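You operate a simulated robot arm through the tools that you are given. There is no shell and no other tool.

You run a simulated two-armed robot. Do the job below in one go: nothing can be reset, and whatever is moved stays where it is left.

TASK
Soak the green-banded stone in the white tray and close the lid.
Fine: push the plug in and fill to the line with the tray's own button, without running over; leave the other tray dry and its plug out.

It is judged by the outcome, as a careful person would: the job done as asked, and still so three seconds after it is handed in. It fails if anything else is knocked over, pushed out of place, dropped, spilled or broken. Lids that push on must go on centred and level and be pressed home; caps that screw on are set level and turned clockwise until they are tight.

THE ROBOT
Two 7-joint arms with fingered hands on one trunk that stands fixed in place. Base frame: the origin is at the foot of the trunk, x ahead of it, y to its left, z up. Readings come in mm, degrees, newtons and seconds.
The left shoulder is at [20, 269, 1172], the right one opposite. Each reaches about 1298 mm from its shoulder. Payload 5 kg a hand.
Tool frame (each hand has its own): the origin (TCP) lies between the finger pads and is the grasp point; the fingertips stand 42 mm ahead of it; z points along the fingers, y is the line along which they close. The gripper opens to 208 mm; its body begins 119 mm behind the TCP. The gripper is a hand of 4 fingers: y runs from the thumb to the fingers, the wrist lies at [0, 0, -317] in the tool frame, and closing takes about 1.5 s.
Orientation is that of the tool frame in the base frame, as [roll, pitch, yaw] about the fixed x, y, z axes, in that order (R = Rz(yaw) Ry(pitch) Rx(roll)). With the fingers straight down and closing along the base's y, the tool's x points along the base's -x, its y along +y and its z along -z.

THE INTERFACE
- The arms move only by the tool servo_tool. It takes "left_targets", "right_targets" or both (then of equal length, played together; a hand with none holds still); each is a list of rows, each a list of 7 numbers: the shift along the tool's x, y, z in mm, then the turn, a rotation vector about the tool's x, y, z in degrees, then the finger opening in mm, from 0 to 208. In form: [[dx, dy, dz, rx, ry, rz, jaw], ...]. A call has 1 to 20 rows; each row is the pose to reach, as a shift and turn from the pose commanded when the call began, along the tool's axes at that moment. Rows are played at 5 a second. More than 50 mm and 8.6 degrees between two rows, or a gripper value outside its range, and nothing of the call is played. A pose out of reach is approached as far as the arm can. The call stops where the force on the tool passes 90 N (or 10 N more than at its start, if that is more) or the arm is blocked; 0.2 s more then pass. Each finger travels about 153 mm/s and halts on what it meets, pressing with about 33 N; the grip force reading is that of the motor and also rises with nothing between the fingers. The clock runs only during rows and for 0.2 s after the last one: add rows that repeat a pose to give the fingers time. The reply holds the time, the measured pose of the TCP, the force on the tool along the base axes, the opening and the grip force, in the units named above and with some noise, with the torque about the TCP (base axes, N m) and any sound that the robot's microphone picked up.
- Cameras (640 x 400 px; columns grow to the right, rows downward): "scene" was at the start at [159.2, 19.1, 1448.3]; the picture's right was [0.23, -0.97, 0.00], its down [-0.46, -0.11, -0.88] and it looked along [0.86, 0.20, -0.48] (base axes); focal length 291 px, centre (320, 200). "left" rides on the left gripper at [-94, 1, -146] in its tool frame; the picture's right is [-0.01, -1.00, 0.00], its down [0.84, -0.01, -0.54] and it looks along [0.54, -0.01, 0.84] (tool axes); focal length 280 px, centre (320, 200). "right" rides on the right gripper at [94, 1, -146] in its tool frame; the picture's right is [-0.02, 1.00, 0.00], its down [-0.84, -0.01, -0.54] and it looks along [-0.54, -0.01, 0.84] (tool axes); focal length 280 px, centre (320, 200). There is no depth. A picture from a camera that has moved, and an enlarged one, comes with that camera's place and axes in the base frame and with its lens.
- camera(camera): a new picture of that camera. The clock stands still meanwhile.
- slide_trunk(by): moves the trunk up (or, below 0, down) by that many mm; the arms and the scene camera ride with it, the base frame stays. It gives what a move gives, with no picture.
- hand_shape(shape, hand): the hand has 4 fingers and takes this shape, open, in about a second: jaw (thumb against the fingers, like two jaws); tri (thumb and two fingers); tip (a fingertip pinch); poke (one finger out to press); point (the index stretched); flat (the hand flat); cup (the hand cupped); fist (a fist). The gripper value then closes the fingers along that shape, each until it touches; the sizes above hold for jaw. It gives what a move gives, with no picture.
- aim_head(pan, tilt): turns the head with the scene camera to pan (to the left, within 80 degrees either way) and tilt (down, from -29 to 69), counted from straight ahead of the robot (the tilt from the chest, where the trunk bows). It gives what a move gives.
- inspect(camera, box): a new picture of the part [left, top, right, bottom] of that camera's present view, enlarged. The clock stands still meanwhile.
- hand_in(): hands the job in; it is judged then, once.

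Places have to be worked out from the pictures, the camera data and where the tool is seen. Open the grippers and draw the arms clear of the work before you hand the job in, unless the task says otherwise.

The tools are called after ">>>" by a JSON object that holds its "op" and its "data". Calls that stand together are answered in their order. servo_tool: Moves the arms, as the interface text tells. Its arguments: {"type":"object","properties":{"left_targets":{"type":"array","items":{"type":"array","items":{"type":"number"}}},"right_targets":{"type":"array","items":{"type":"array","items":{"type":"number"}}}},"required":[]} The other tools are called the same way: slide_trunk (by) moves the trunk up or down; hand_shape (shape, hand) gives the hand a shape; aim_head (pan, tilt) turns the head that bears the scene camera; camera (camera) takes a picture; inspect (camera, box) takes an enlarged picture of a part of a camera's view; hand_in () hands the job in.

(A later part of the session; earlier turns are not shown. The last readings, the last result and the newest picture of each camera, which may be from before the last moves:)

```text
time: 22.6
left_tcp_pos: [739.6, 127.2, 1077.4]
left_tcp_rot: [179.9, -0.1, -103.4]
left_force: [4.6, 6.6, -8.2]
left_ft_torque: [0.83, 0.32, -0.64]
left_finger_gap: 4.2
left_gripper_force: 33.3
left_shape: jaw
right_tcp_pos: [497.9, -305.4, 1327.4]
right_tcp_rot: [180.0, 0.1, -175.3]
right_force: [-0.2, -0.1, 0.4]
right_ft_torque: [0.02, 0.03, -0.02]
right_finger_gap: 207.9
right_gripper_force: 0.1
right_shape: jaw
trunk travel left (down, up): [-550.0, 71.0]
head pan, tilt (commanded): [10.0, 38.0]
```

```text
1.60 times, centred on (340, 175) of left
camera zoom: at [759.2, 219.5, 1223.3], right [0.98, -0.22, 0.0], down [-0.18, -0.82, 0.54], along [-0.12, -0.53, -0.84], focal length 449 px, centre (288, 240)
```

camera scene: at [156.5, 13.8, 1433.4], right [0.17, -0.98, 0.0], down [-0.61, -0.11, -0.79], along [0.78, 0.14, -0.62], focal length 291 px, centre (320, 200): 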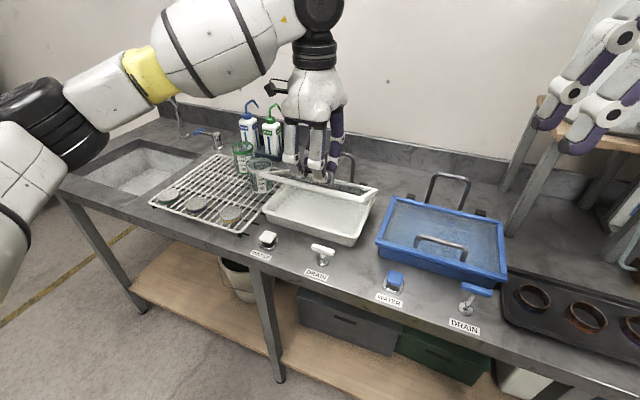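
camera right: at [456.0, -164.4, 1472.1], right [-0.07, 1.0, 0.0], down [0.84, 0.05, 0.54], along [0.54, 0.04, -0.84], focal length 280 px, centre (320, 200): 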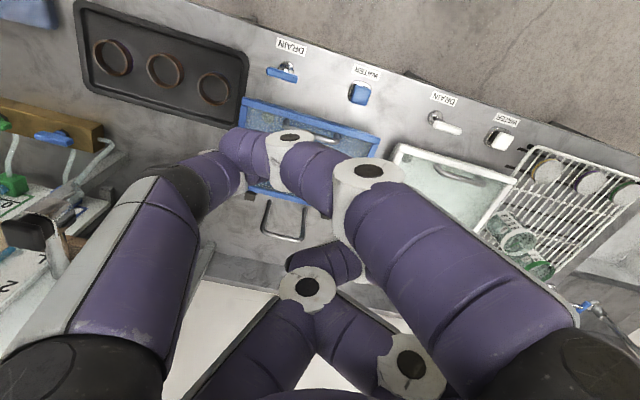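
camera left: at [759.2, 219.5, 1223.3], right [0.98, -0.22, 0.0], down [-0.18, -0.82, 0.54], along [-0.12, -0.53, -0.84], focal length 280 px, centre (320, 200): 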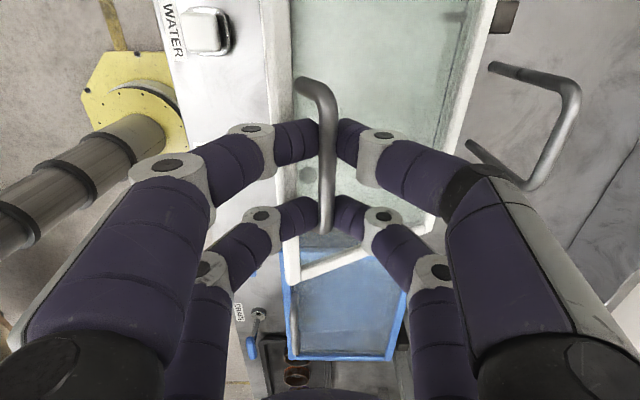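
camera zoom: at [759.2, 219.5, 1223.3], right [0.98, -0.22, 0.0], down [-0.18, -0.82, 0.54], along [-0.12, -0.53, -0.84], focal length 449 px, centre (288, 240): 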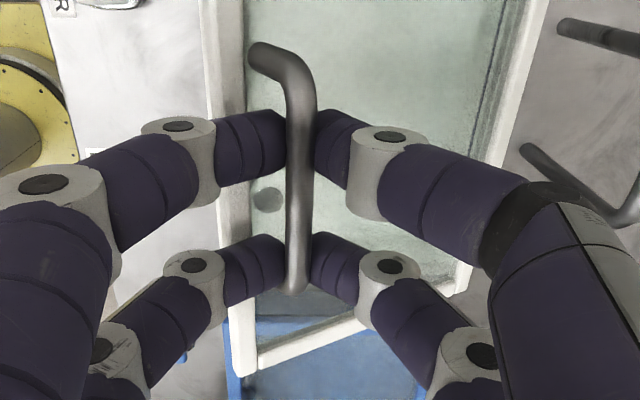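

The bar sits hooked on the fingertips and turns freely in them; the tray inside is dry. I'll carry on along the arc to about 70°.

>>> {"op": "servo_tool", "data": {"left_targets": [[0, -16.4, -17.0, 0, 0, 0, 0], [0, -35, -31.5, 0, 0, 0, 0], [0, -55.4, -43.4, 0, 0, 0, 0], [0, -77.2, -52.2, 0, 0, 0, 0], [0, -100.1, -58, 0, 0, 0, 0]]}}

>>> {"op": "inspect", "data": {"camera": "scene", "box": [245, 110, 395, 260]}}

>>> {"op": "camera", "data": {"camera": "left"}}

```text
time: 23.8
left_tcp_pos: [831.6, 107.7, 1140.4]
left_tcp_rot: [180.0, -0.1, -103.3]
left_force: [-37.4, 21.7, 30.6]
left_ft_torque: [-0.06, 6.43, -0.49]
left_finger_gap: 1.6
left_gripper_force: 33.0
left_shape: jaw
right_tcp_pos: [495.2, -304.6, 1329.5]
right_tcp_rot: [180.0, 0.2, -175.3]
right_force: [0.5, 0.0, 0.5]
right_ft_torque: [0.03, 0.02, -0.02]
right_finger_gap: 207.9
right_gripper_force: 0.0
right_shape: jaw
trunk travel left (down, up): [-550.0, 71.0]
head pan, tilt (commanded): [10.0, 38.0]
```

```text
2.67 times, centred on (320, 185) of scene
camera zoom: at [151.8, 14.9, 1434.4], right [0.18, -0.98, 0.0], down [-0.6, -0.11, -0.79], along [0.78, 0.14, -0.61], focal length 775 px, centre (320, 240)
```

zoom: 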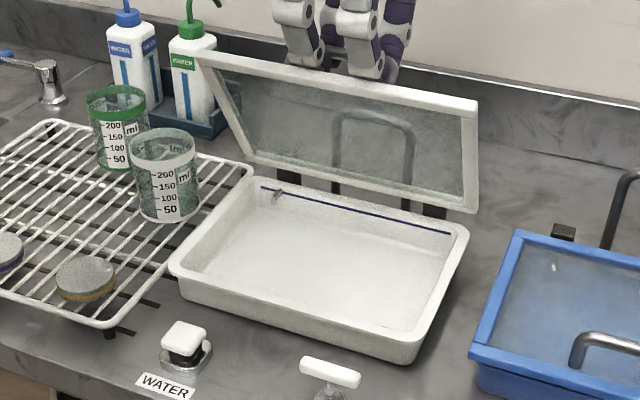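

```text
taken
camera left: at [851.6, 198.2, 1286.7], right [0.98, -0.22, 0.0], down [-0.18, -0.82, 0.54], along [-0.12, -0.53, -0.84], focal length 280 px, centre (320, 200)
```

left: 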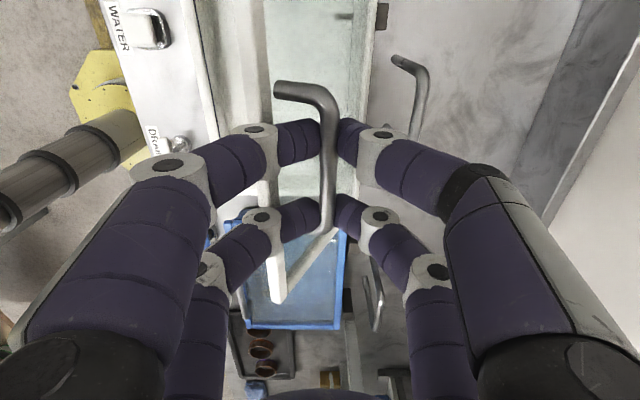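

The lid is near 70° and a dark fill line shows on the tray's back wall, but the lid now binds against my fingers (about 50 N). I'll ease the left hand back a few degrees, and turn the closed right hand to line up with the bench so it can push the lid over from its underside.

>>> {"op": "servo_tool", "data": {"left_targets": [[0, 6, 1, 0, 0, 0, 0], [0, 12, 2.5, 0, 0, 0, 0], [0, 18, 4.5, 0, 0, 0, 0]]}}

>>> {"op": "servo_tool", "data": {"right_targets": [[0, 0, 0, 0, 0, 6, 150], [0, 0, 0, 0, 0, 12, 100], [0, 0, 0, 0, 0, 18, 50], [0, 0, 0, 0, 0, 18, 0], [0, 0, 0, 0, 0, 18, 0]]}}

>>> {"op": "camera", "data": {"camera": "scene"}}

```text
time: 24.6
left_tcp_pos: [816.9, 110.7, 1131.7]
left_tcp_rot: [-179.9, 0.0, -103.3]
left_force: [-17.8, 25.6, 34.4]
left_ft_torque: [0.17, 2.3, -1.17]
left_finger_gap: 3.1
left_gripper_force: 33.0
left_shape: jaw
right_tcp_pos: [495.5, -305.3, 1328.4]
right_tcp_rot: [179.9, 0.1, -175.4]
right_force: [0.6, 0.0, -0.3]
right_ft_torque: [0.01, -0.01, 0.03]
right_finger_gap: 207.9
right_gripper_force: 0.1
right_shape: jaw
trunk travel left (down, up): [-550.0, 71.0]
head pan, tilt (commanded): [10.0, 38.0]
```

```text
time: 25.8
left_tcp_pos: [815.9, 110.7, 1133.3]
left_tcp_rot: [-179.9, -0.1, -103.3]
left_force: [-17.5, 27.5, 31.3]
left_ft_torque: [0.28, 2.15, -1.18]
left_finger_gap: 3.6
left_gripper_force: 33.3
left_shape: jaw
right_tcp_pos: [495.6, -305.6, 1328.7]
right_tcp_rot: [180.0, 0.1, 166.5]
right_force: [-0.3, -0.1, 0.2]
right_ft_torque: [0.03, 0.04, 0.01]
right_finger_gap: 0.1
right_gripper_force: 33.1
right_shape: jaw
trunk travel left (down, up): [-550.0, 71.0]
head pan, tilt (commanded): [10.0, 38.0]
```

```text
taken
camera scene: at [152.8, 15.1, 1433.9], right [0.17, -0.98, 0.0], down [-0.6, -0.11, -0.79], along [0.78, 0.14, -0.61], focal length 291 px, centre (320, 200)
```

scene: 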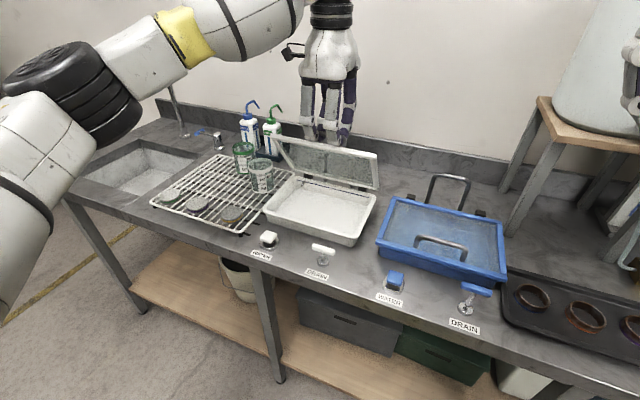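

The left hand feels about 30 N upward and sideways, meaning the true hinge arc runs slightly higher and less skewed than mine. I'll relieve that by shifting the left hand a few mm up and toward +y.

>>> {"op": "servo_tool", "data": {"left_targets": [[-2, 0, -2, 0, 0, 0, 0], [-4, 0, -5, 0, 0, 0, 0]]}}

>>> {"op": "inspect", "data": {"camera": "scene", "box": [245, 100, 395, 250]}}

```text
time: 26.4
left_tcp_pos: [819.4, 109.8, 1134.6]
left_tcp_rot: [180.0, -0.1, -103.7]
left_force: [-11.9, 7.4, 3.0]
left_ft_torque: [0.12, 1.9, -0.37]
left_finger_gap: 3.0
left_gripper_force: 32.6
left_shape: jaw
right_tcp_pos: [497.4, -307.4, 1326.8]
right_tcp_rot: [179.9, -0.1, 166.5]
right_force: [-0.2, 1.1, 0.5]
right_ft_torque: [0.0, -0.03, 0.0]
right_finger_gap: 0.3
right_gripper_force: 33.1
right_shape: jaw
trunk travel left (down, up): [-550.0, 71.0]
head pan, tilt (commanded): [10.0, 38.0]
```

```text
2.67 times, centred on (320, 175) of scene
camera zoom: at [154.8, 13.5, 1433.4], right [0.17, -0.98, 0.0], down [-0.61, -0.11, -0.79], along [0.78, 0.14, -0.62], focal length 775 px, centre (320, 267)
```

zoom: 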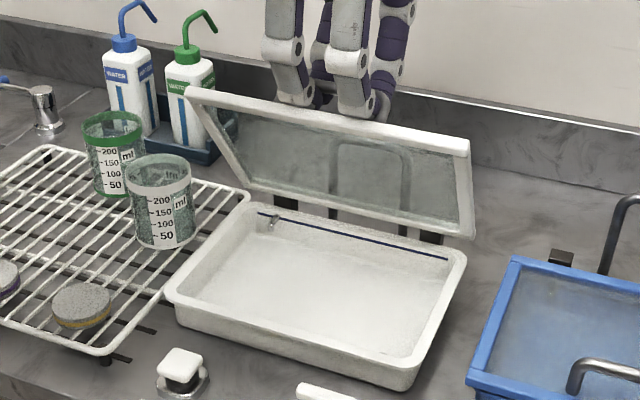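

The lid now rests at about 63° with low force. I'll bring the closed right hand, tilted forward, to just in front of the lid's underside at its right half.

>>> {"op": "servo_tool", "data": {"right_targets": [[-9.6, 36.7, 21.5, 0, -5.45, 0, 0], [-19.3, 73.4, 43, 0, -10.9, 0, 0], [-28.9, 110, 64.5, 0, -16.4, 0, 0], [-38.6, 146.7, 86, 0, -21.8, 0, 0], [-48.2, 183.4, 107.5, 0, -27.3, 0, 0], [-57.9, 220, 129, 0, -32.7, 0, 0], [-67.5, 256.7, 150.5, 0, -38.2, 0, 0], [-77.2, 293.4, 172, 0, -43.6, 0, 0], [-86.8, 330, 193.5, 0, -49.1, 0, 0], [-96.5, 366.7, 215, 0, -54.5, 0, 0], [-106, 403, 236, 0, -60, 0, 0]]}}

>>> {"op": "camera", "data": {"camera": "scene"}}

>>> {"op": "camera", "data": {"camera": "right"}}

```text
time: 28.8
left_tcp_pos: [820.7, 110.3, 1135.2]
left_tcp_rot: [179.9, 0.0, -103.4]
left_force: [-8.3, -18.0, -18.9]
left_ft_torque: [-0.81, 1.82, -0.76]
left_finger_gap: 2.9
left_gripper_force: 33.1
left_shape: jaw
right_tcp_pos: [696.7, 61.4, 1091.0]
right_tcp_rot: [179.5, 60.1, 166.2]
right_force: [0.5, -0.8, 1.2]
right_ft_torque: [0.05, 0.16, 0.08]
right_finger_gap: 0.0
right_gripper_force: 33.4
right_shape: jaw
trunk travel left (down, up): [-550.0, 71.0]
head pan, tilt (commanded): [10.0, 38.0]
```

```text
taken
camera scene: at [155.9, 11.7, 1433.5], right [0.17, -0.98, 0.0], down [-0.61, -0.11, -0.79], along [0.78, 0.14, -0.62], focal length 291 px, centre (320, 200)
```

scene: 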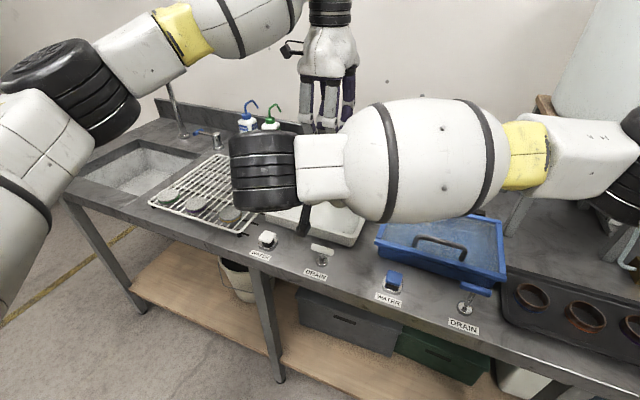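

```text
taken
camera right: at [528.7, 101.8, 1082.0], right [0.24, 0.97, 0.02], down [-0.05, 0.0, 1.0], along [0.97, -0.24, 0.05], focal length 280 px, centre (320, 200)
```

right: 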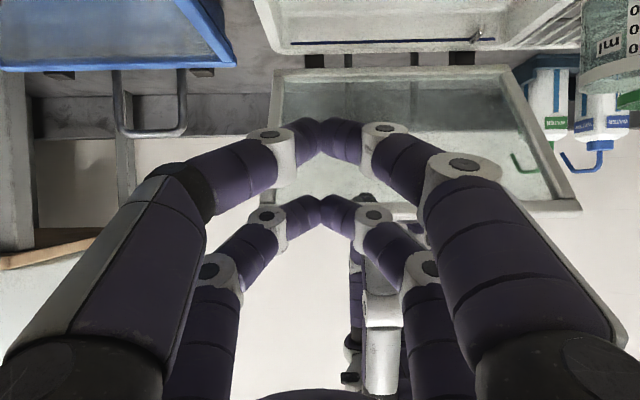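

The right fingers are lined up in front of the lid's underside, nearly parallel to it. I'll move them forward until they touch.

>>> {"op": "servo_tool", "data": {"right_targets": [[-10, 0, 17.3, 0, 0, 0, 0], [-20, 0, 34.6, 0, 0, 0, 0], [-25, 0, 43.3, 0, 0, 0, 0], [-28, 0, 48.5, 0, 0, 0, 0]]}}

>>> {"op": "camera", "data": {"camera": "right"}}

```text
time: 29.5
left_tcp_pos: [822.7, 109.9, 1140.6]
left_tcp_rot: [-179.2, -0.4, -103.5]
left_force: [11.8, -16.3, 2.7]
left_ft_torque: [0.26, 3.11, -0.95]
left_finger_gap: 1.5
left_gripper_force: 32.5
left_shape: jaw
right_tcp_pos: [725.6, 58.5, 1082.5]
right_tcp_rot: [-179.1, 59.0, 168.6]
right_force: [-33.8, 2.2, -17.5]
right_ft_torque: [0.23, 0.61, -0.46]
right_finger_gap: 0.1
right_gripper_force: 33.3
right_shape: jaw
trunk travel left (down, up): [-550.0, 71.0]
head pan, tilt (commanded): [10.0, 38.0]
stopped in row 3 (right hand): the force on the tool passed its limit at 98 N (the readings are from after the stop); the commanded pose is now the measured one
```

```text
taken
camera right: at [557.0, 96.9, 1076.3], right [0.22, 0.98, 0.0], down [-0.03, 0.0, 1.0], along [0.98, -0.22, 0.03], focal length 280 px, centre (320, 200)
```

right: 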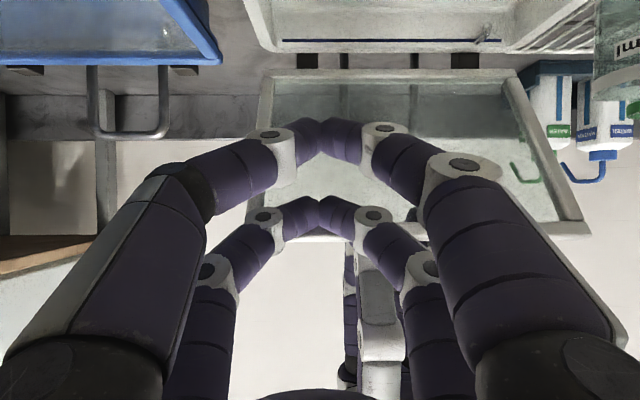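

The right fingertips touch the underside, with a stiff contact because the left hand still holds the handle. I'll ease the right back a few mm, then open the left a little while shifting it rearward so the bar can drop free of its fingertips.

>>> {"op": "servo_tool", "data": {"right_targets": [[1.5, 0, -2.6, 0, 0, 0, 0], [2, 0, -3.4, 0, 0, 0, 0]]}}

>>> {"op": "servo_tool", "data": {"left_targets": [[0, -4, 0, 0, 0, 0, 12], [0, -8, 0, 0, 0, 0, 22], [0, -12, 0, 0, 0, 0, 30], [0, -12, 0, 0, 0, 0, 30]]}}

>>> {"op": "camera", "data": {"camera": "left"}}

>>> {"op": "camera", "data": {"camera": "right"}}

```text
time: 30.1
left_tcp_pos: [823.0, 110.4, 1141.6]
left_tcp_rot: [-179.2, -0.2, -103.5]
left_force: [6.2, -21.6, 10.0]
left_ft_torque: [0.05, 3.53, -0.93]
left_finger_gap: 1.5
left_gripper_force: 32.8
left_shape: jaw
right_tcp_pos: [725.4, 58.5, 1084.2]
right_tcp_rot: [-179.5, 59.3, 168.0]
right_force: [-26.4, 10.2, -26.1]
right_ft_torque: [0.18, 1.18, 0.26]
right_finger_gap: 0.1
right_gripper_force: 32.3
right_shape: jaw
trunk travel left (down, up): [-550.0, 71.0]
head pan, tilt (commanded): [10.0, 38.0]
```

```text
time: 31.1
left_tcp_pos: [834.6, 107.2, 1141.8]
left_tcp_rot: [-179.1, -0.2, -103.2]
left_force: [15.2, -23.6, 28.4]
left_ft_torque: [-0.33, 1.38, 0.41]
left_finger_gap: 26.5
left_gripper_force: 0.0
left_shape: jaw
right_tcp_pos: [724.6, 55.8, 1085.7]
right_tcp_rot: [-179.6, 59.4, 167.9]
right_force: [-25.4, 11.6, -23.9]
right_ft_torque: [0.15, 1.02, 0.34]
right_finger_gap: 0.0
right_gripper_force: 33.0
right_shape: jaw
trunk travel left (down, up): [-550.0, 71.0]
head pan, tilt (commanded): [10.0, 38.0]
```

```text
taken
camera left: at [852.1, 199.8, 1287.2], right [0.98, -0.22, 0.01], down [-0.19, -0.82, 0.54], along [-0.1, -0.53, -0.84], focal length 280 px, centre (320, 200)
```

left: 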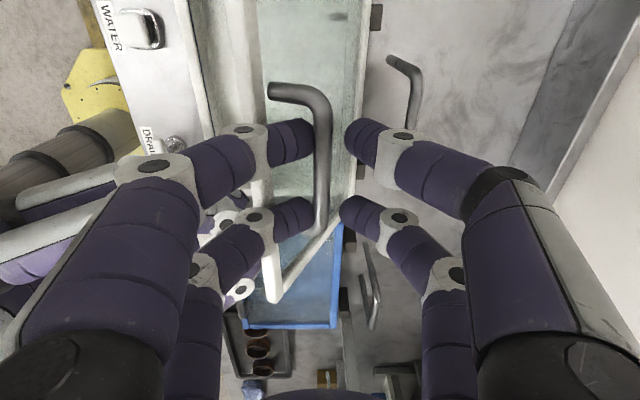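

```text
taken
camera right: at [555.5, 96.1, 1079.0], right [0.22, 0.97, 0.01], down [-0.04, 0.0, 1.0], along [0.97, -0.22, 0.03], focal length 280 px, centre (320, 200)
```

right: 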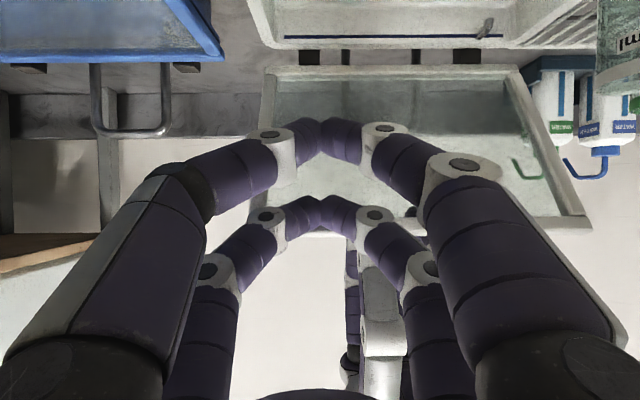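

The bar is now loose between the left fingers. I'll lift the left hand straight up out of the handle while the right keeps supporting the lid.

>>> {"op": "servo_tool", "data": {"left_targets": [[0, -2, -15, 0, 0, 0, 30], [0, -3, -30, 0, 0, 0, 30], [0, -3, -50, 0, 0, 0, 30], [0, -3, -70, 0, 0, 0, 30], [0, -3, -100, 0, 0, 0, 30]]}}

>>> {"op": "camera", "data": {"camera": "left"}}

>>> {"op": "camera", "data": {"camera": "right"}}

```text
time: 32.3
left_tcp_pos: [836.9, 109.5, 1240.1]
left_tcp_rot: [-179.2, -0.2, -103.3]
left_force: [-0.9, -0.6, -0.3]
left_ft_torque: [0.08, -0.14, 0.0]
left_finger_gap: 29.8
left_gripper_force: 0.1
left_shape: jaw
right_tcp_pos: [724.4, 57.2, 1086.8]
right_tcp_rot: [-179.5, 59.5, 167.8]
right_force: [-0.6, 0.4, 0.4]
right_ft_torque: [-0.01, 0.01, 0.06]
right_finger_gap: 0.0
right_gripper_force: 32.6
right_shape: jaw
trunk travel left (down, up): [-550.0, 71.0]
head pan, tilt (commanded): [10.0, 38.0]
```

```text
taken
camera left: at [854.7, 200.2, 1386.5], right [0.98, -0.22, 0.01], down [-0.19, -0.82, 0.54], along [-0.11, -0.53, -0.84], focal length 280 px, centre (320, 200)
```

left: 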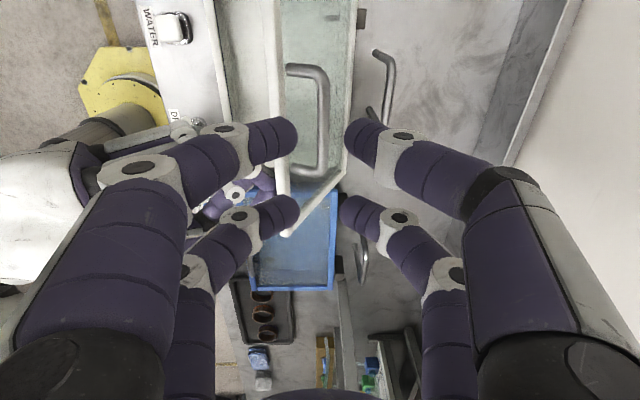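

```text
taken
camera right: at [555.9, 96.4, 1079.8], right [0.22, 0.97, 0.01], down [-0.04, 0.0, 1.0], along [0.97, -0.22, 0.04], focal length 280 px, centre (320, 200)
```

right: 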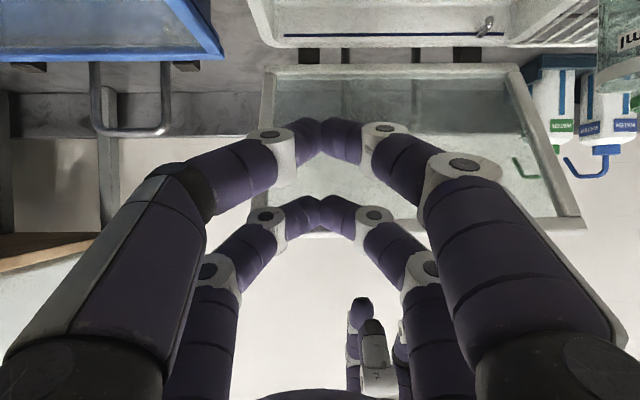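

The left hand is clear and the lid stays resting on the right fingertips. Now I'll push the lid over along its arc with the right hand, first to about vertical.

>>> {"op": "servo_tool", "data": {"right_targets": [[-9.9, 0, 6.9, 0, 0, 0, 0], [-19.8, 0, 13.9, 0, 0, 0, 0], [-28.4, 0, 21.6, 0, 0, 0, 0], [-36.4, 0, 29.6, 0, 0, 0, 0], [-44, 0, 39.1, 0, 0, 0, 0], [-50.9, 0, 47.8, 0, 0, 0, 0]]}}

>>> {"op": "camera", "data": {"camera": "left"}}

>>> {"op": "camera", "data": {"camera": "right"}}

```text
time: 33.7
left_tcp_pos: [837.4, 108.5, 1239.8]
left_tcp_rot: [-179.4, -0.3, -103.3]
left_force: [0.3, 0.8, -0.6]
left_ft_torque: [-0.01, -0.02, 0.02]
left_finger_gap: 29.8
left_gripper_force: 0.0
left_shape: jaw
right_tcp_pos: [791.8, 43.9, 1105.3]
right_tcp_rot: [-179.5, 59.6, 167.9]
right_force: [-2.0, 0.1, 0.5]
right_ft_torque: [-0.03, -0.02, -0.01]
right_finger_gap: 0.2
right_gripper_force: 33.5
right_shape: jaw
trunk travel left (down, up): [-550.0, 71.0]
head pan, tilt (commanded): [10.0, 38.0]
```

```text
taken
camera left: at [855.7, 200.8, 1385.7], right [0.98, -0.22, 0.01], down [-0.19, -0.82, 0.54], along [-0.11, -0.53, -0.84], focal length 280 px, centre (320, 200)
```

left: 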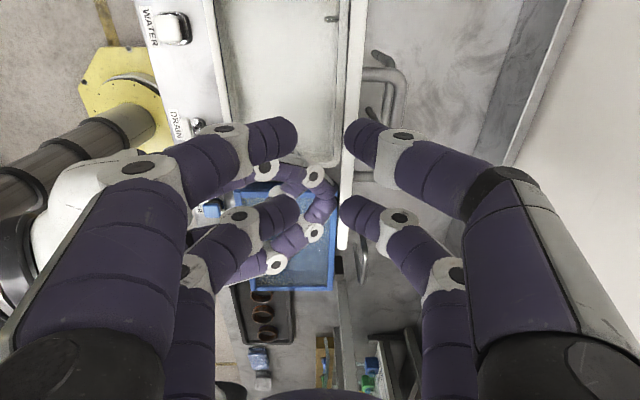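

```text
taken
camera right: at [622.1, 82.1, 1098.2], right [0.22, 0.97, 0.01], down [-0.04, 0.0, 1.0], along [0.97, -0.22, 0.04], focal length 280 px, centre (320, 200)
```

right: 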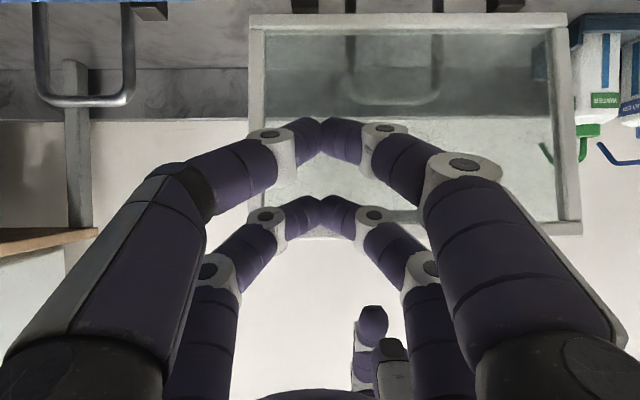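

The lid is almost upright. I'll push the last bit gently so it tips back onto its rest.

>>> {"op": "servo_tool", "data": {"right_targets": [[-2.6, 0, 4.3, 0, 0, 0, 0], [-5.1, 0, 8.6, 0, 0, 0, 0], [-7.6, 0, 12.9, 0, 0, 0, 0], [-10.2, 0, 17.2, 0, 0, 0, 0], [-12.5, 0, 21.8, 0, 0, 0, 0], [-14.4, 0, 26.4, 0, 0, 0, 0], [-17, 0, 31.5, 0, 0, 0, 0], [-19.1, 0, 36.4, 0, 0, 0, 0]]}}

>>> {"op": "camera", "data": {"camera": "left"}}

>>> {"op": "camera", "data": {"camera": "right"}}

```text
time: 35.5
left_tcp_pos: [836.1, 109.4, 1239.7]
left_tcp_rot: [-179.3, -0.3, -103.3]
left_force: [-0.2, -0.1, 0.1]
left_ft_torque: [0.0, 0.02, 0.0]
left_finger_gap: 29.8
left_gripper_force: 0.1
left_shape: jaw
right_tcp_pos: [830.9, 34.2, 1104.3]
right_tcp_rot: [-179.5, 59.5, 167.9]
right_force: [-0.1, 0.4, 0.0]
right_ft_torque: [0.02, 0.01, -0.01]
right_finger_gap: 0.0
right_gripper_force: 32.9
right_shape: jaw
trunk travel left (down, up): [-550.0, 71.0]
head pan, tilt (commanded): [10.0, 38.0]
```

```text
taken
camera left: at [855.8, 200.9, 1385.6], right [0.98, -0.22, 0.01], down [-0.19, -0.82, 0.54], along [-0.11, -0.53, -0.84], focal length 280 px, centre (320, 200)
```

left: 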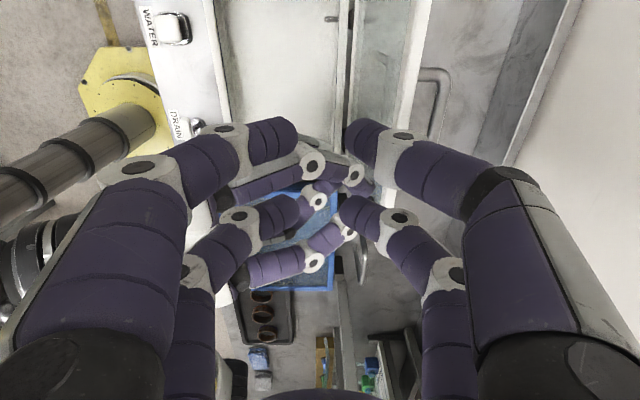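

```text
taken
camera right: at [662.3, 73.2, 1096.0], right [0.22, 0.97, 0.01], down [-0.04, 0.0, 1.0], along [0.97, -0.22, 0.04], focal length 280 px, centre (320, 200)
```

right: 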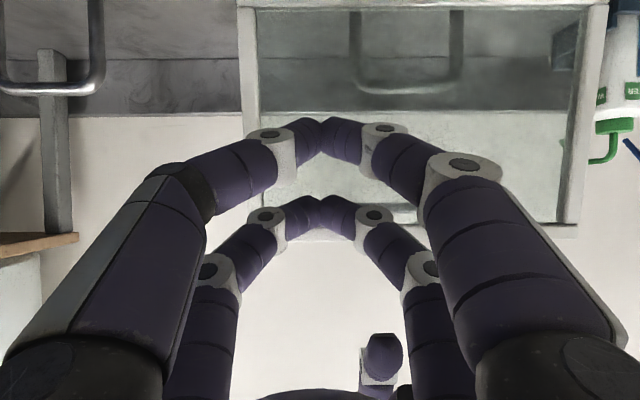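

The lid tipped back and rests on its stop, with no force on the hand. I'll draw the right hand back out and then away to the right, turning it upright again.

>>> {"op": "servo_tool", "data": {"right_targets": [[12, 0, -36, 0, 0, 0, 0], [25, 0, -72, 0, 0, 0, 0], [38, 0, -108, 0, 0, 0, 0], [50, 0, -144, 0, 0, 0, 0]]}}

>>> {"op": "servo_tool", "data": {"right_targets": [[-10, -36, -15, 0, 6, 0, 0], [-20, -72, -30, 0, 12, 0, 0], [-30, -108, -45, 0, 18, 0, 0], [-40, -144, -60, 0, 24, 0, 0], [-50, -180, -75, 0, 30, 0, 0], [-60, -216, -90, 0, 36, 0, 0], [-70, -252, -105, 0, 42, 0, 0], [-80, -288, -120, 0, 48, 0, 0], [-90, -324, -135, 0, 54, 0, 0], [-100, -360, -150, 0, 59.5, 0, 0]]}}

>>> {"op": "camera", "data": {"camera": "scene"}}

>>> {"op": "inspect", "data": {"camera": "scene", "box": [245, 100, 395, 250]}}

```text
time: 36.5
left_tcp_pos: [836.4, 109.1, 1241.3]
left_tcp_rot: [-179.2, -0.2, -103.3]
left_force: [-0.5, 1.6, 2.0]
left_ft_torque: [-0.01, -0.12, -0.02]
left_finger_gap: 29.6
left_gripper_force: 0.0
left_shape: jaw
right_tcp_pos: [683.7, 67.5, 1133.1]
right_tcp_rot: [-179.4, 59.6, 168.0]
right_force: [-0.4, 0.2, 0.4]
right_ft_torque: [-0.02, -0.05, -0.03]
right_finger_gap: 0.0
right_gripper_force: 33.7
right_shape: jaw
trunk travel left (down, up): [-550.0, 71.0]
head pan, tilt (commanded): [10.0, 38.0]
```

```text
time: 38.7
left_tcp_pos: [838.0, 106.2, 1241.1]
left_tcp_rot: [-179.2, -0.2, -103.3]
left_force: [-1.1, -1.1, 0.1]
left_ft_torque: [0.14, -0.09, 0.01]
left_finger_gap: 29.9
left_gripper_force: 0.0
left_shape: jaw
right_tcp_pos: [530.9, -266.1, 1296.7]
right_tcp_rot: [-179.8, -0.1, 167.6]
right_force: [0.2, -0.2, -0.3]
right_ft_torque: [0.03, -0.05, 0.01]
right_finger_gap: 0.0
right_gripper_force: 33.5
right_shape: jaw
trunk travel left (down, up): [-550.0, 71.0]
head pan, tilt (commanded): [10.0, 38.0]
```

```text
taken
camera scene: at [155.1, 12.5, 1433.7], right [0.17, -0.98, 0.0], down [-0.61, -0.11, -0.79], along [0.78, 0.14, -0.61], focal length 291 px, centre (320, 200)
```

scene: 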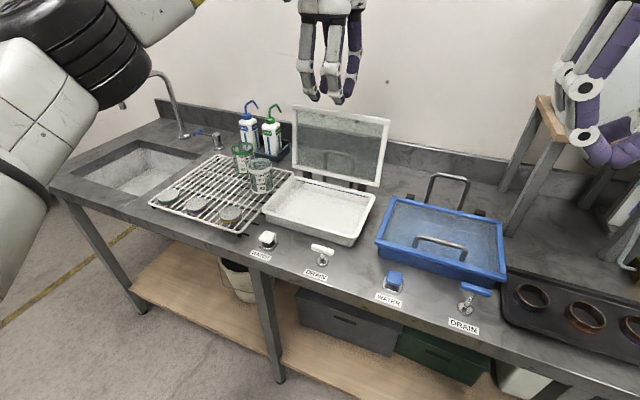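

```text
2.67 times, centred on (320, 175) of scene
camera zoom: at [155.1, 12.5, 1433.7], right [0.17, -0.98, 0.0], down [-0.61, -0.11, -0.79], along [0.78, 0.14, -0.61], focal length 775 px, centre (320, 267)
```

zoom: 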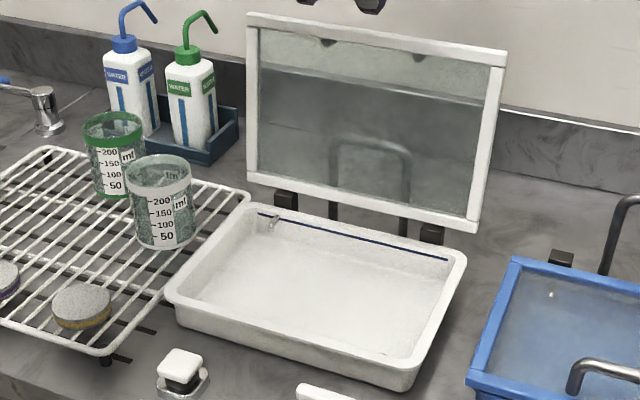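

The lid stands open on its stop and the fill line on the back wall is clear. I'll enlarge the tray's inside to check the line and the plug, and look at the two drain knobs for comparison.

>>> {"op": "inspect", "data": {"camera": "scene", "box": [260, 165, 385, 250]}}

>>> {"op": "inspect", "data": {"camera": "scene", "box": [290, 225, 350, 285]}}

>>> {"op": "inspect", "data": {"camera": "scene", "box": [435, 270, 495, 330]}}

```text
4.71 times, centred on (322, 208) of scene
camera zoom: at [155.1, 12.5, 1433.7], right [0.17, -0.98, 0.0], down [-0.61, -0.11, -0.79], along [0.78, 0.14, -0.61], focal length 1368 px, centre (308, 165)
```

zoom: 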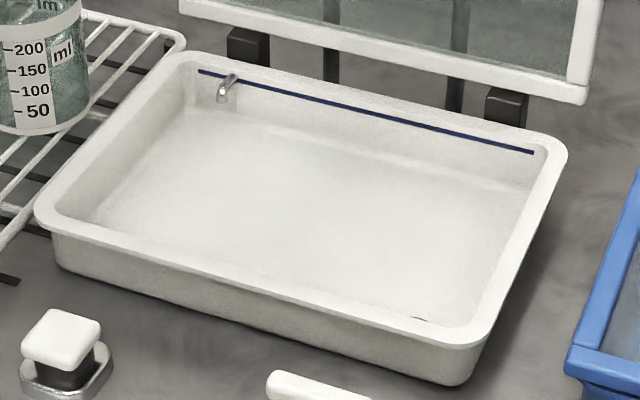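

```text
6.67 times, centred on (320, 255) of scene
camera zoom: at [155.1, 12.5, 1433.7], right [0.17, -0.98, 0.0], down [-0.61, -0.11, -0.79], along [0.78, 0.14, -0.61], focal length 1939 px, centre (320, -167)
```

zoom: 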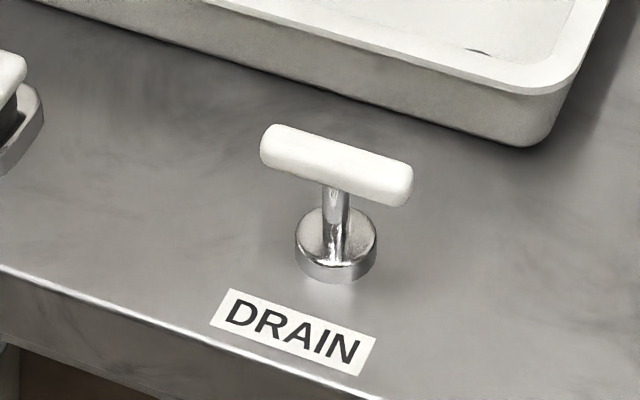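

```text
6.67 times, centred on (465, 300) of scene
camera zoom: at [155.1, 12.5, 1433.7], right [0.17, -0.98, 0.0], down [-0.61, -0.11, -0.79], along [0.78, 0.14, -0.61], focal length 1939 px, centre (-647, -467)
```

zoom: 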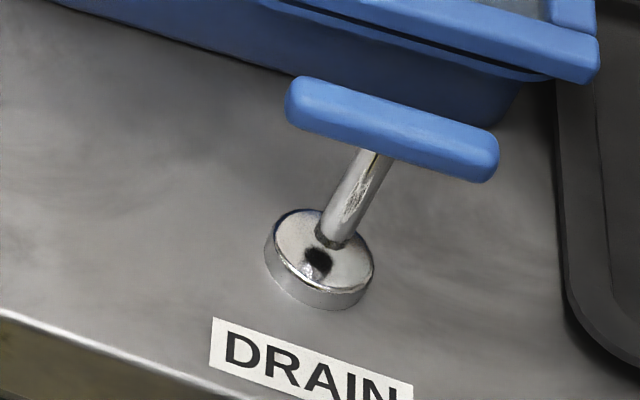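

The white knob sits clearly lower than the raised blue one. Now the stone: I'll carry the left hand across, high above everything, to hover over the green-banded stone and look down at it.

>>> {"op": "servo_tool", "data": {"left_targets": [[-37, 18, 0, 0, 0, 0, 60], [-75, 37, 0, 0, 0, 0, 100], [-112, 55, 0, 0, 0, 0, 120], [-150, 74, 0, 0, 0, 0, 120], [-187, 92, 0, 0, 0, 0, 120], [-224, 110, 0, 0, 0, 0, 120], [-262, 129, 0, 0, 0, 0, 120], [-299, 147, 10, 0, 0, 0, 120], [-337, 165, 30, 0, 0, 0, 120], [-374, 184, 55, 0, 0, 0, 120], [-411, 202, 80, 0, 0, 0, 120]]}}

>>> {"op": "camera", "data": {"camera": "left"}}

>>> {"op": "aim_head", "data": {"pan": 28, "tilt": 35}}

>>> {"op": "camera", "data": {"camera": "scene"}}

```text
time: 41.1
left_tcp_pos: [737.1, 556.2, 1154.6]
left_tcp_rot: [-179.2, -0.2, -103.2]
left_force: [-0.5, 0.6, 0.7]
left_ft_torque: [-0.06, -0.01, 0.02]
left_finger_gap: 119.5
left_gripper_force: 0.0
left_shape: jaw
right_tcp_pos: [531.9, -264.0, 1297.2]
right_tcp_rot: [-179.8, 0.0, 167.5]
right_force: [0.1, 1.4, 0.3]
right_ft_torque: [-0.17, -0.03, -0.03]
right_finger_gap: 0.0
right_gripper_force: 32.6
right_shape: jaw
trunk travel left (down, up): [-550.0, 71.0]
head pan, tilt (commanded): [10.0, 38.0]
```

```text
taken
camera left: at [754.7, 647.9, 1299.9], right [0.98, -0.21, 0.01], down [-0.19, -0.82, 0.54], along [-0.11, -0.53, -0.84], focal length 280 px, centre (320, 200)
```

left: 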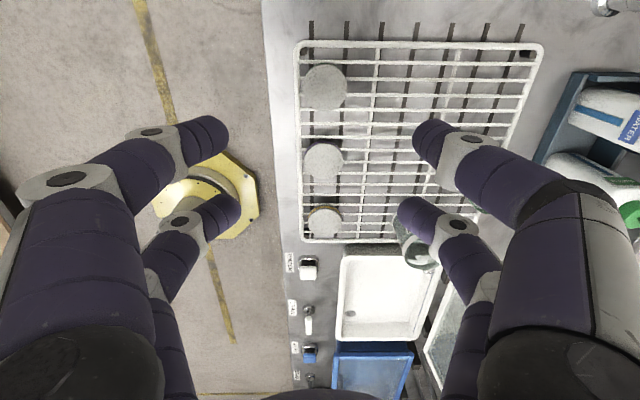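

```text
time: 41.9
left_tcp_pos: [736.8, 554.1, 1154.2]
left_tcp_rot: [-179.3, -0.3, -103.3]
left_force: [-0.2, -0.2, -0.6]
left_ft_torque: [-0.07, 0.01, -0.01]
left_finger_gap: 119.5
left_gripper_force: 0.0
left_shape: jaw
right_tcp_pos: [531.4, -265.2, 1296.8]
right_tcp_rot: [-179.8, 0.0, 167.5]
right_force: [-0.5, 0.5, -0.3]
right_ft_torque: [-0.06, 0.04, -0.01]
right_finger_gap: 0.0
right_gripper_force: 33.1
right_shape: jaw
trunk travel left (down, up): [-550.0, 71.0]
head pan, tilt (commanded): [28.0, 35.0]
```

```text
taken
camera scene: at [148.6, 40.0, 1438.1], right [0.47, -0.88, 0.0], down [-0.51, -0.27, -0.82], along [0.72, 0.38, -0.57], focal length 291 px, centre (320, 200)
```

scene: 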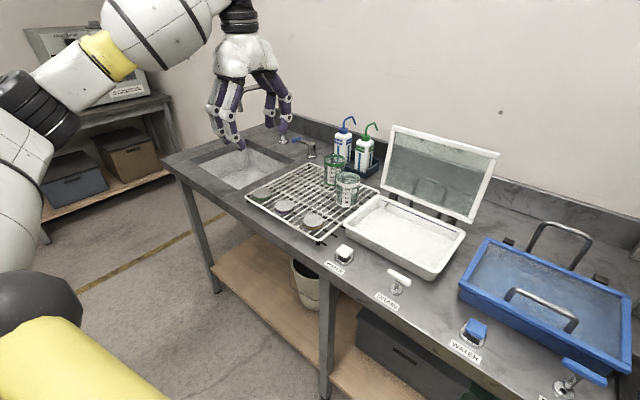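

Two views agree on the green stone at about (751, 572) with its top near z≈915. I'll enlarge both views to refine that and the rack height.

>>> {"op": "inspect", "data": {"camera": "left", "box": [270, 20, 430, 260]}}

>>> {"op": "inspect", "data": {"camera": "scene", "box": [235, 160, 335, 245]}}

```text
1.67 times, centred on (350, 140) of left
camera zoom: at [755.1, 646.2, 1300.9], right [0.98, -0.21, 0.01], down [-0.19, -0.82, 0.54], along [-0.11, -0.53, -0.84], focal length 467 px, centre (270, 300)
```

zoom: 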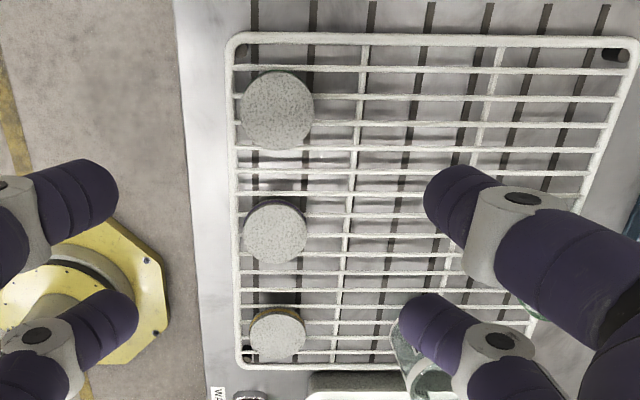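

```text
4.71 times, centred on (285, 202) of scene
camera zoom: at [148.6, 40.0, 1438.1], right [0.47, -0.88, 0.0], down [-0.51, -0.27, -0.82], along [0.72, 0.38, -0.57], focal length 1368 px, centre (485, 188)
```

zoom: 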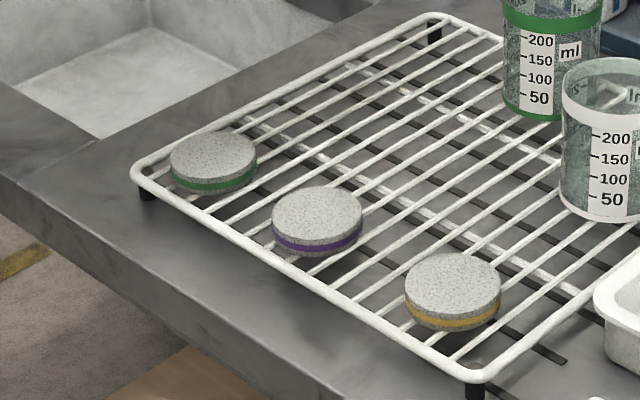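

The stone's top triangulates to (751, 572, ~916), and the rack's rim seems near z≈908. I'll lower the left hand over the stone for a close look before gripping.

>>> {"op": "servo_tool", "data": {"left_targets": [[-7, -3, 35, -0.2, 0, 0, 110], [-14, -7, 70, -0.5, 0, 0, 110], [-20, -10, 105, -0.7, 0, 0, 110], [-20, -10, 134, -0.7, 0, 0, 110]]}}

>>> {"op": "camera", "data": {"camera": "left"}}

>>> {"op": "inspect", "data": {"camera": "left", "box": [240, 60, 400, 200]}}

>>> {"op": "inspect", "data": {"camera": "scene", "box": [235, 160, 305, 225]}}

```text
time: 42.9
left_tcp_pos: [750.6, 571.3, 1023.4]
left_tcp_rot: [-179.9, -0.2, -103.3]
left_force: [-0.4, 1.0, 0.7]
left_ft_torque: [-0.01, -0.01, -0.02]
left_finger_gap: 110.4
left_gripper_force: 0.1
left_shape: jaw
right_tcp_pos: [533.3, -265.4, 1296.1]
right_tcp_rot: [-179.6, 0.0, 167.5]
right_force: [0.9, -0.3, 0.0]
right_ft_torque: [0.0, 0.04, -0.04]
right_finger_gap: 0.0
right_gripper_force: 33.7
right_shape: jaw
trunk travel left (down, up): [-550.0, 71.0]
head pan, tilt (commanded): [28.0, 35.0]
```

```text
taken
camera left: at [771.0, 662.3, 1167.4], right [0.98, -0.22, 0.0], down [-0.18, -0.82, 0.54], along [-0.12, -0.53, -0.84], focal length 280 px, centre (320, 200)
```

left: 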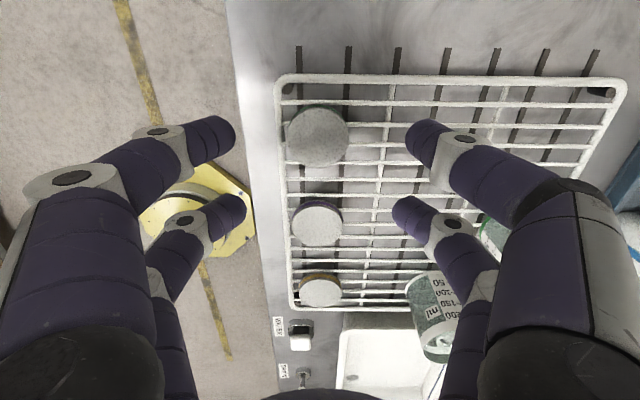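

```text
2.86 times, centred on (320, 130) of left
camera zoom: at [771.0, 662.3, 1167.4], right [0.98, -0.22, 0.0], down [-0.18, -0.82, 0.54], along [-0.12, -0.53, -0.84], focal length 801 px, centre (320, 400)
```

zoom: 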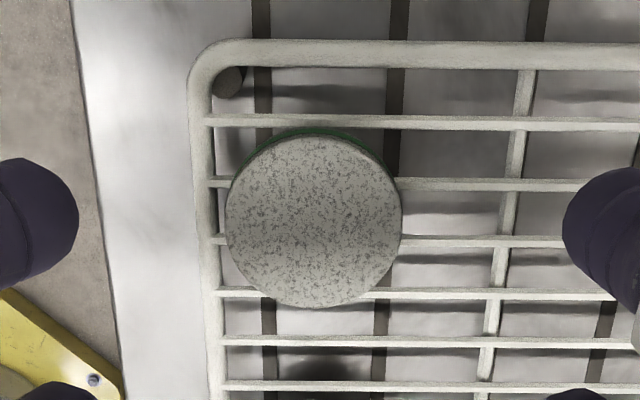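

```text
6.15 times, centred on (270, 192) of scene
camera zoom: at [148.6, 39.7, 1438.1], right [0.47, -0.88, 0.0], down [-0.51, -0.27, -0.82], along [0.72, 0.38, -0.57], focal length 1790 px, centre (628, 246)
```

zoom: 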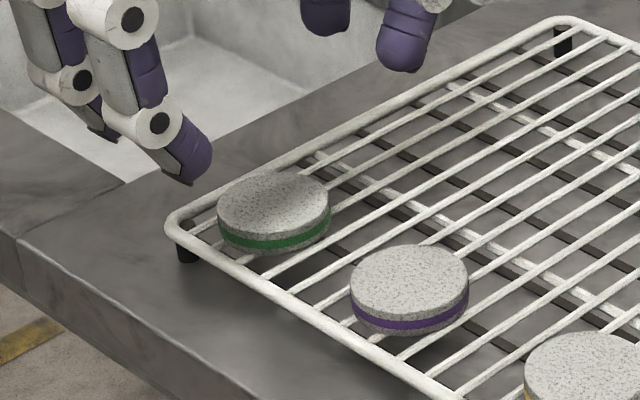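

The stone is 58 mm across and about 14 mm thick, and lies 3 mm forward and 2 mm left of my fingers' centre. I'll correct that and descend with the fingers at 70 mm, stopping just above rim height to look again.

>>> {"op": "servo_tool", "data": {"left_targets": [[-2, 3, 20, 0, 0, 0, 90], [-2, 3, 40, 0, 0, 0, 75], [-2, 3, 55, 0, 0, 0, 70], [-2, 3, 66, 0, 0, 0, 70], [-2, 3, 66, 0, 0, 0, 70]]}}

>>> {"op": "inspect", "data": {"camera": "left", "box": [220, 80, 420, 240]}}

>>> {"op": "inspect", "data": {"camera": "scene", "box": [225, 150, 305, 225]}}

```text
time: 44.1
left_tcp_pos: [749.7, 572.6, 955.3]
left_tcp_rot: [180.0, -0.3, -103.3]
left_force: [-0.4, 0.2, -0.8]
left_ft_torque: [-0.02, 0.0, 0.01]
left_finger_gap: 70.5
left_gripper_force: 0.0
left_shape: jaw
right_tcp_pos: [531.5, -266.0, 1297.2]
right_tcp_rot: [-179.7, 0.0, 167.5]
right_force: [0.1, 0.3, 0.1]
right_ft_torque: [0.02, 0.02, 0.01]
right_finger_gap: 0.1
right_gripper_force: 32.7
right_shape: jaw
trunk travel left (down, up): [-550.0, 71.0]
head pan, tilt (commanded): [28.0, 35.0]
```

```text
2.50 times, centred on (320, 160) of left
camera zoom: at [768.4, 665.0, 1101.2], right [0.98, -0.22, 0.0], down [-0.18, -0.82, 0.54], along [-0.12, -0.53, -0.84], focal length 701 px, centre (320, 300)
```

zoom: 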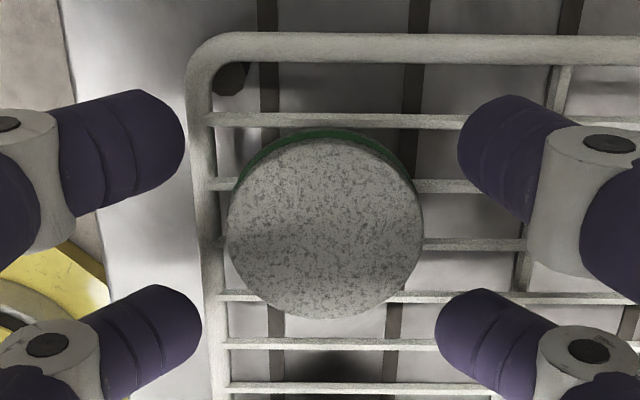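

```text
5.33 times, centred on (265, 188) of scene
camera zoom: at [148.5, 39.7, 1438.1], right [0.47, -0.88, 0.0], down [-0.51, -0.27, -0.82], along [0.72, 0.38, -0.57], focal length 1551 px, centre (613, 267)
```

zoom: 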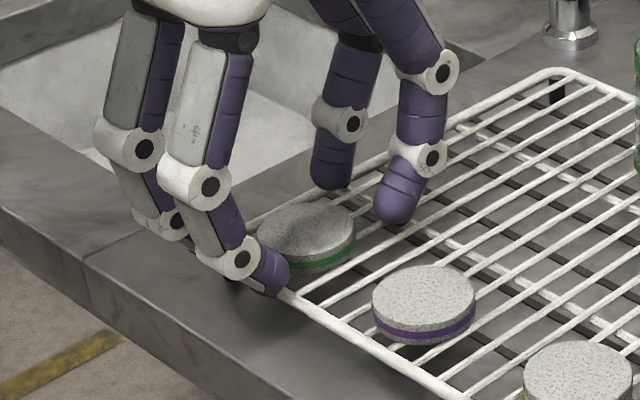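

Fingertips are near z≈912, just above the rim, and the stone sits about 1.5 mm behind their centre. I'll correct, narrow the fingers to 38 mm around the stone, and check again before going the last few mm down.

>>> {"op": "servo_tool", "data": {"left_targets": [[1, -1.5, 0, 0, 0, 0, 60], [1.5, -1.5, 0, 0, 0, 0, 50], [1.5, -1.5, 0, 0, 0, 0, 42], [1.5, -1.5, 0, 0, 0, 0, 38], [1.5, -1.5, 0, 0, 0, 0, 38]]}}

>>> {"op": "inspect", "data": {"camera": "left", "box": [220, 80, 420, 240]}}

>>> {"op": "inspect", "data": {"camera": "scene", "box": [225, 150, 305, 225]}}

```text
time: 45.3
left_tcp_pos: [750.8, 570.6, 955.7]
left_tcp_rot: [-180.0, -0.3, -103.2]
left_force: [0.0, 0.3, 0.5]
left_ft_torque: [0.03, 0.03, 0.02]
left_finger_gap: 38.4
left_gripper_force: 0.0
left_shape: jaw
right_tcp_pos: [531.8, -265.5, 1296.7]
right_tcp_rot: [-179.7, 0.0, 167.4]
right_force: [-0.4, 0.3, 0.8]
right_ft_torque: [0.01, -0.02, -0.03]
right_finger_gap: 0.0
right_gripper_force: 32.7
right_shape: jaw
trunk travel left (down, up): [-550.0, 71.0]
head pan, tilt (commanded): [28.0, 35.0]
```

```text
2.50 times, centred on (320, 160) of left
camera zoom: at [769.6, 662.7, 1101.1], right [0.98, -0.22, 0.0], down [-0.18, -0.82, 0.54], along [-0.12, -0.53, -0.84], focal length 701 px, centre (320, 300)
```

zoom: 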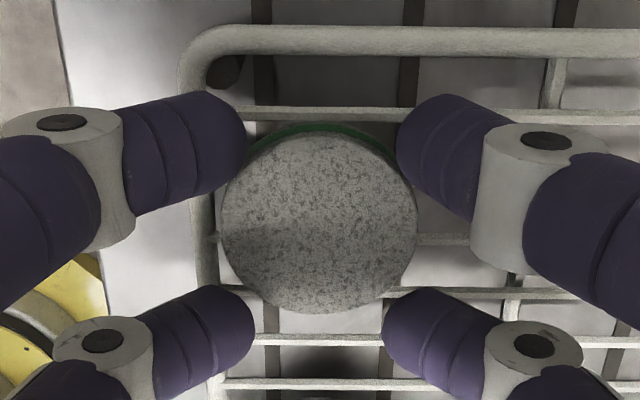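

```text
5.33 times, centred on (265, 188) of scene
camera zoom: at [148.5, 39.6, 1438.1], right [0.47, -0.88, 0.0], down [-0.51, -0.27, -0.82], along [0.72, 0.38, -0.57], focal length 1551 px, centre (613, 267)
```

zoom: 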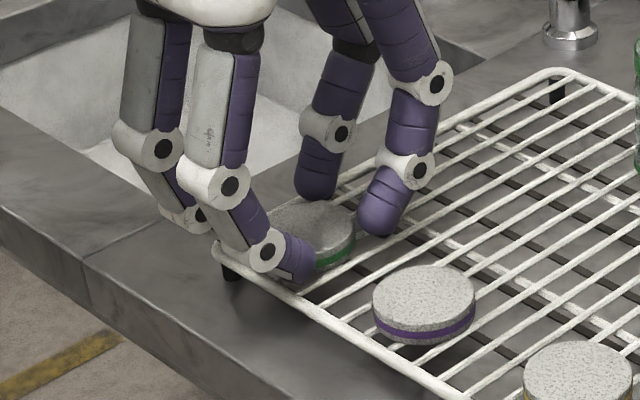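

The four fingers straddle the stone evenly. I'll lower in 2 mm steps to stone height, watching for contact.

>>> {"op": "servo_tool", "data": {"left_targets": [[0, 0, 2, 0, 0, 0, 38], [0, 0, 4, 0, 0, 0, 38], [0, 0, 5.5, 0, 0, 0, 38], [0, 0, 5.5, 0, 0, 0, 38]]}}

>>> {"op": "inspect", "data": {"camera": "scene", "box": [235, 170, 295, 220]}}

```text
time: 46.3
left_tcp_pos: [749.0, 571.3, 949.7]
left_tcp_rot: [180.0, -0.3, -103.3]
left_force: [0.2, 0.3, -0.2]
left_ft_torque: [0.02, -0.02, -0.03]
left_finger_gap: 38.4
left_gripper_force: 0.0
left_shape: jaw
right_tcp_pos: [531.9, -265.3, 1297.0]
right_tcp_rot: [-179.6, 0.1, 167.4]
right_force: [-0.5, 0.7, 0.0]
right_ft_torque: [0.02, 0.01, -0.02]
right_finger_gap: 0.1
right_gripper_force: 33.0
right_shape: jaw
trunk travel left (down, up): [-550.0, 71.0]
head pan, tilt (commanded): [28.0, 35.0]
```

```text
8.00 times, centred on (265, 195) of scene
camera zoom: at [148.4, 39.6, 1438.1], right [0.47, -0.88, 0.0], down [-0.51, -0.27, -0.82], along [0.72, 0.38, -0.57], focal length 2326 px, centre (760, 240)
```

zoom: 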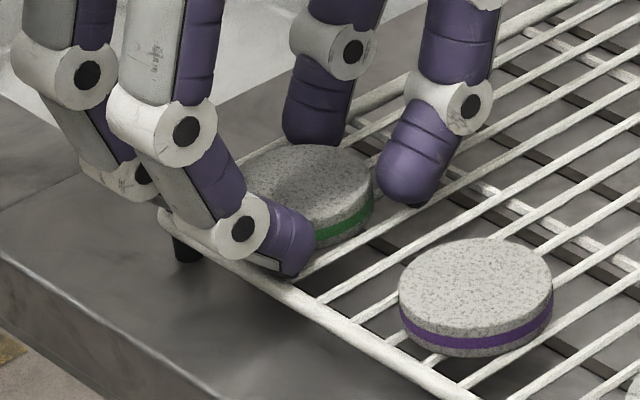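

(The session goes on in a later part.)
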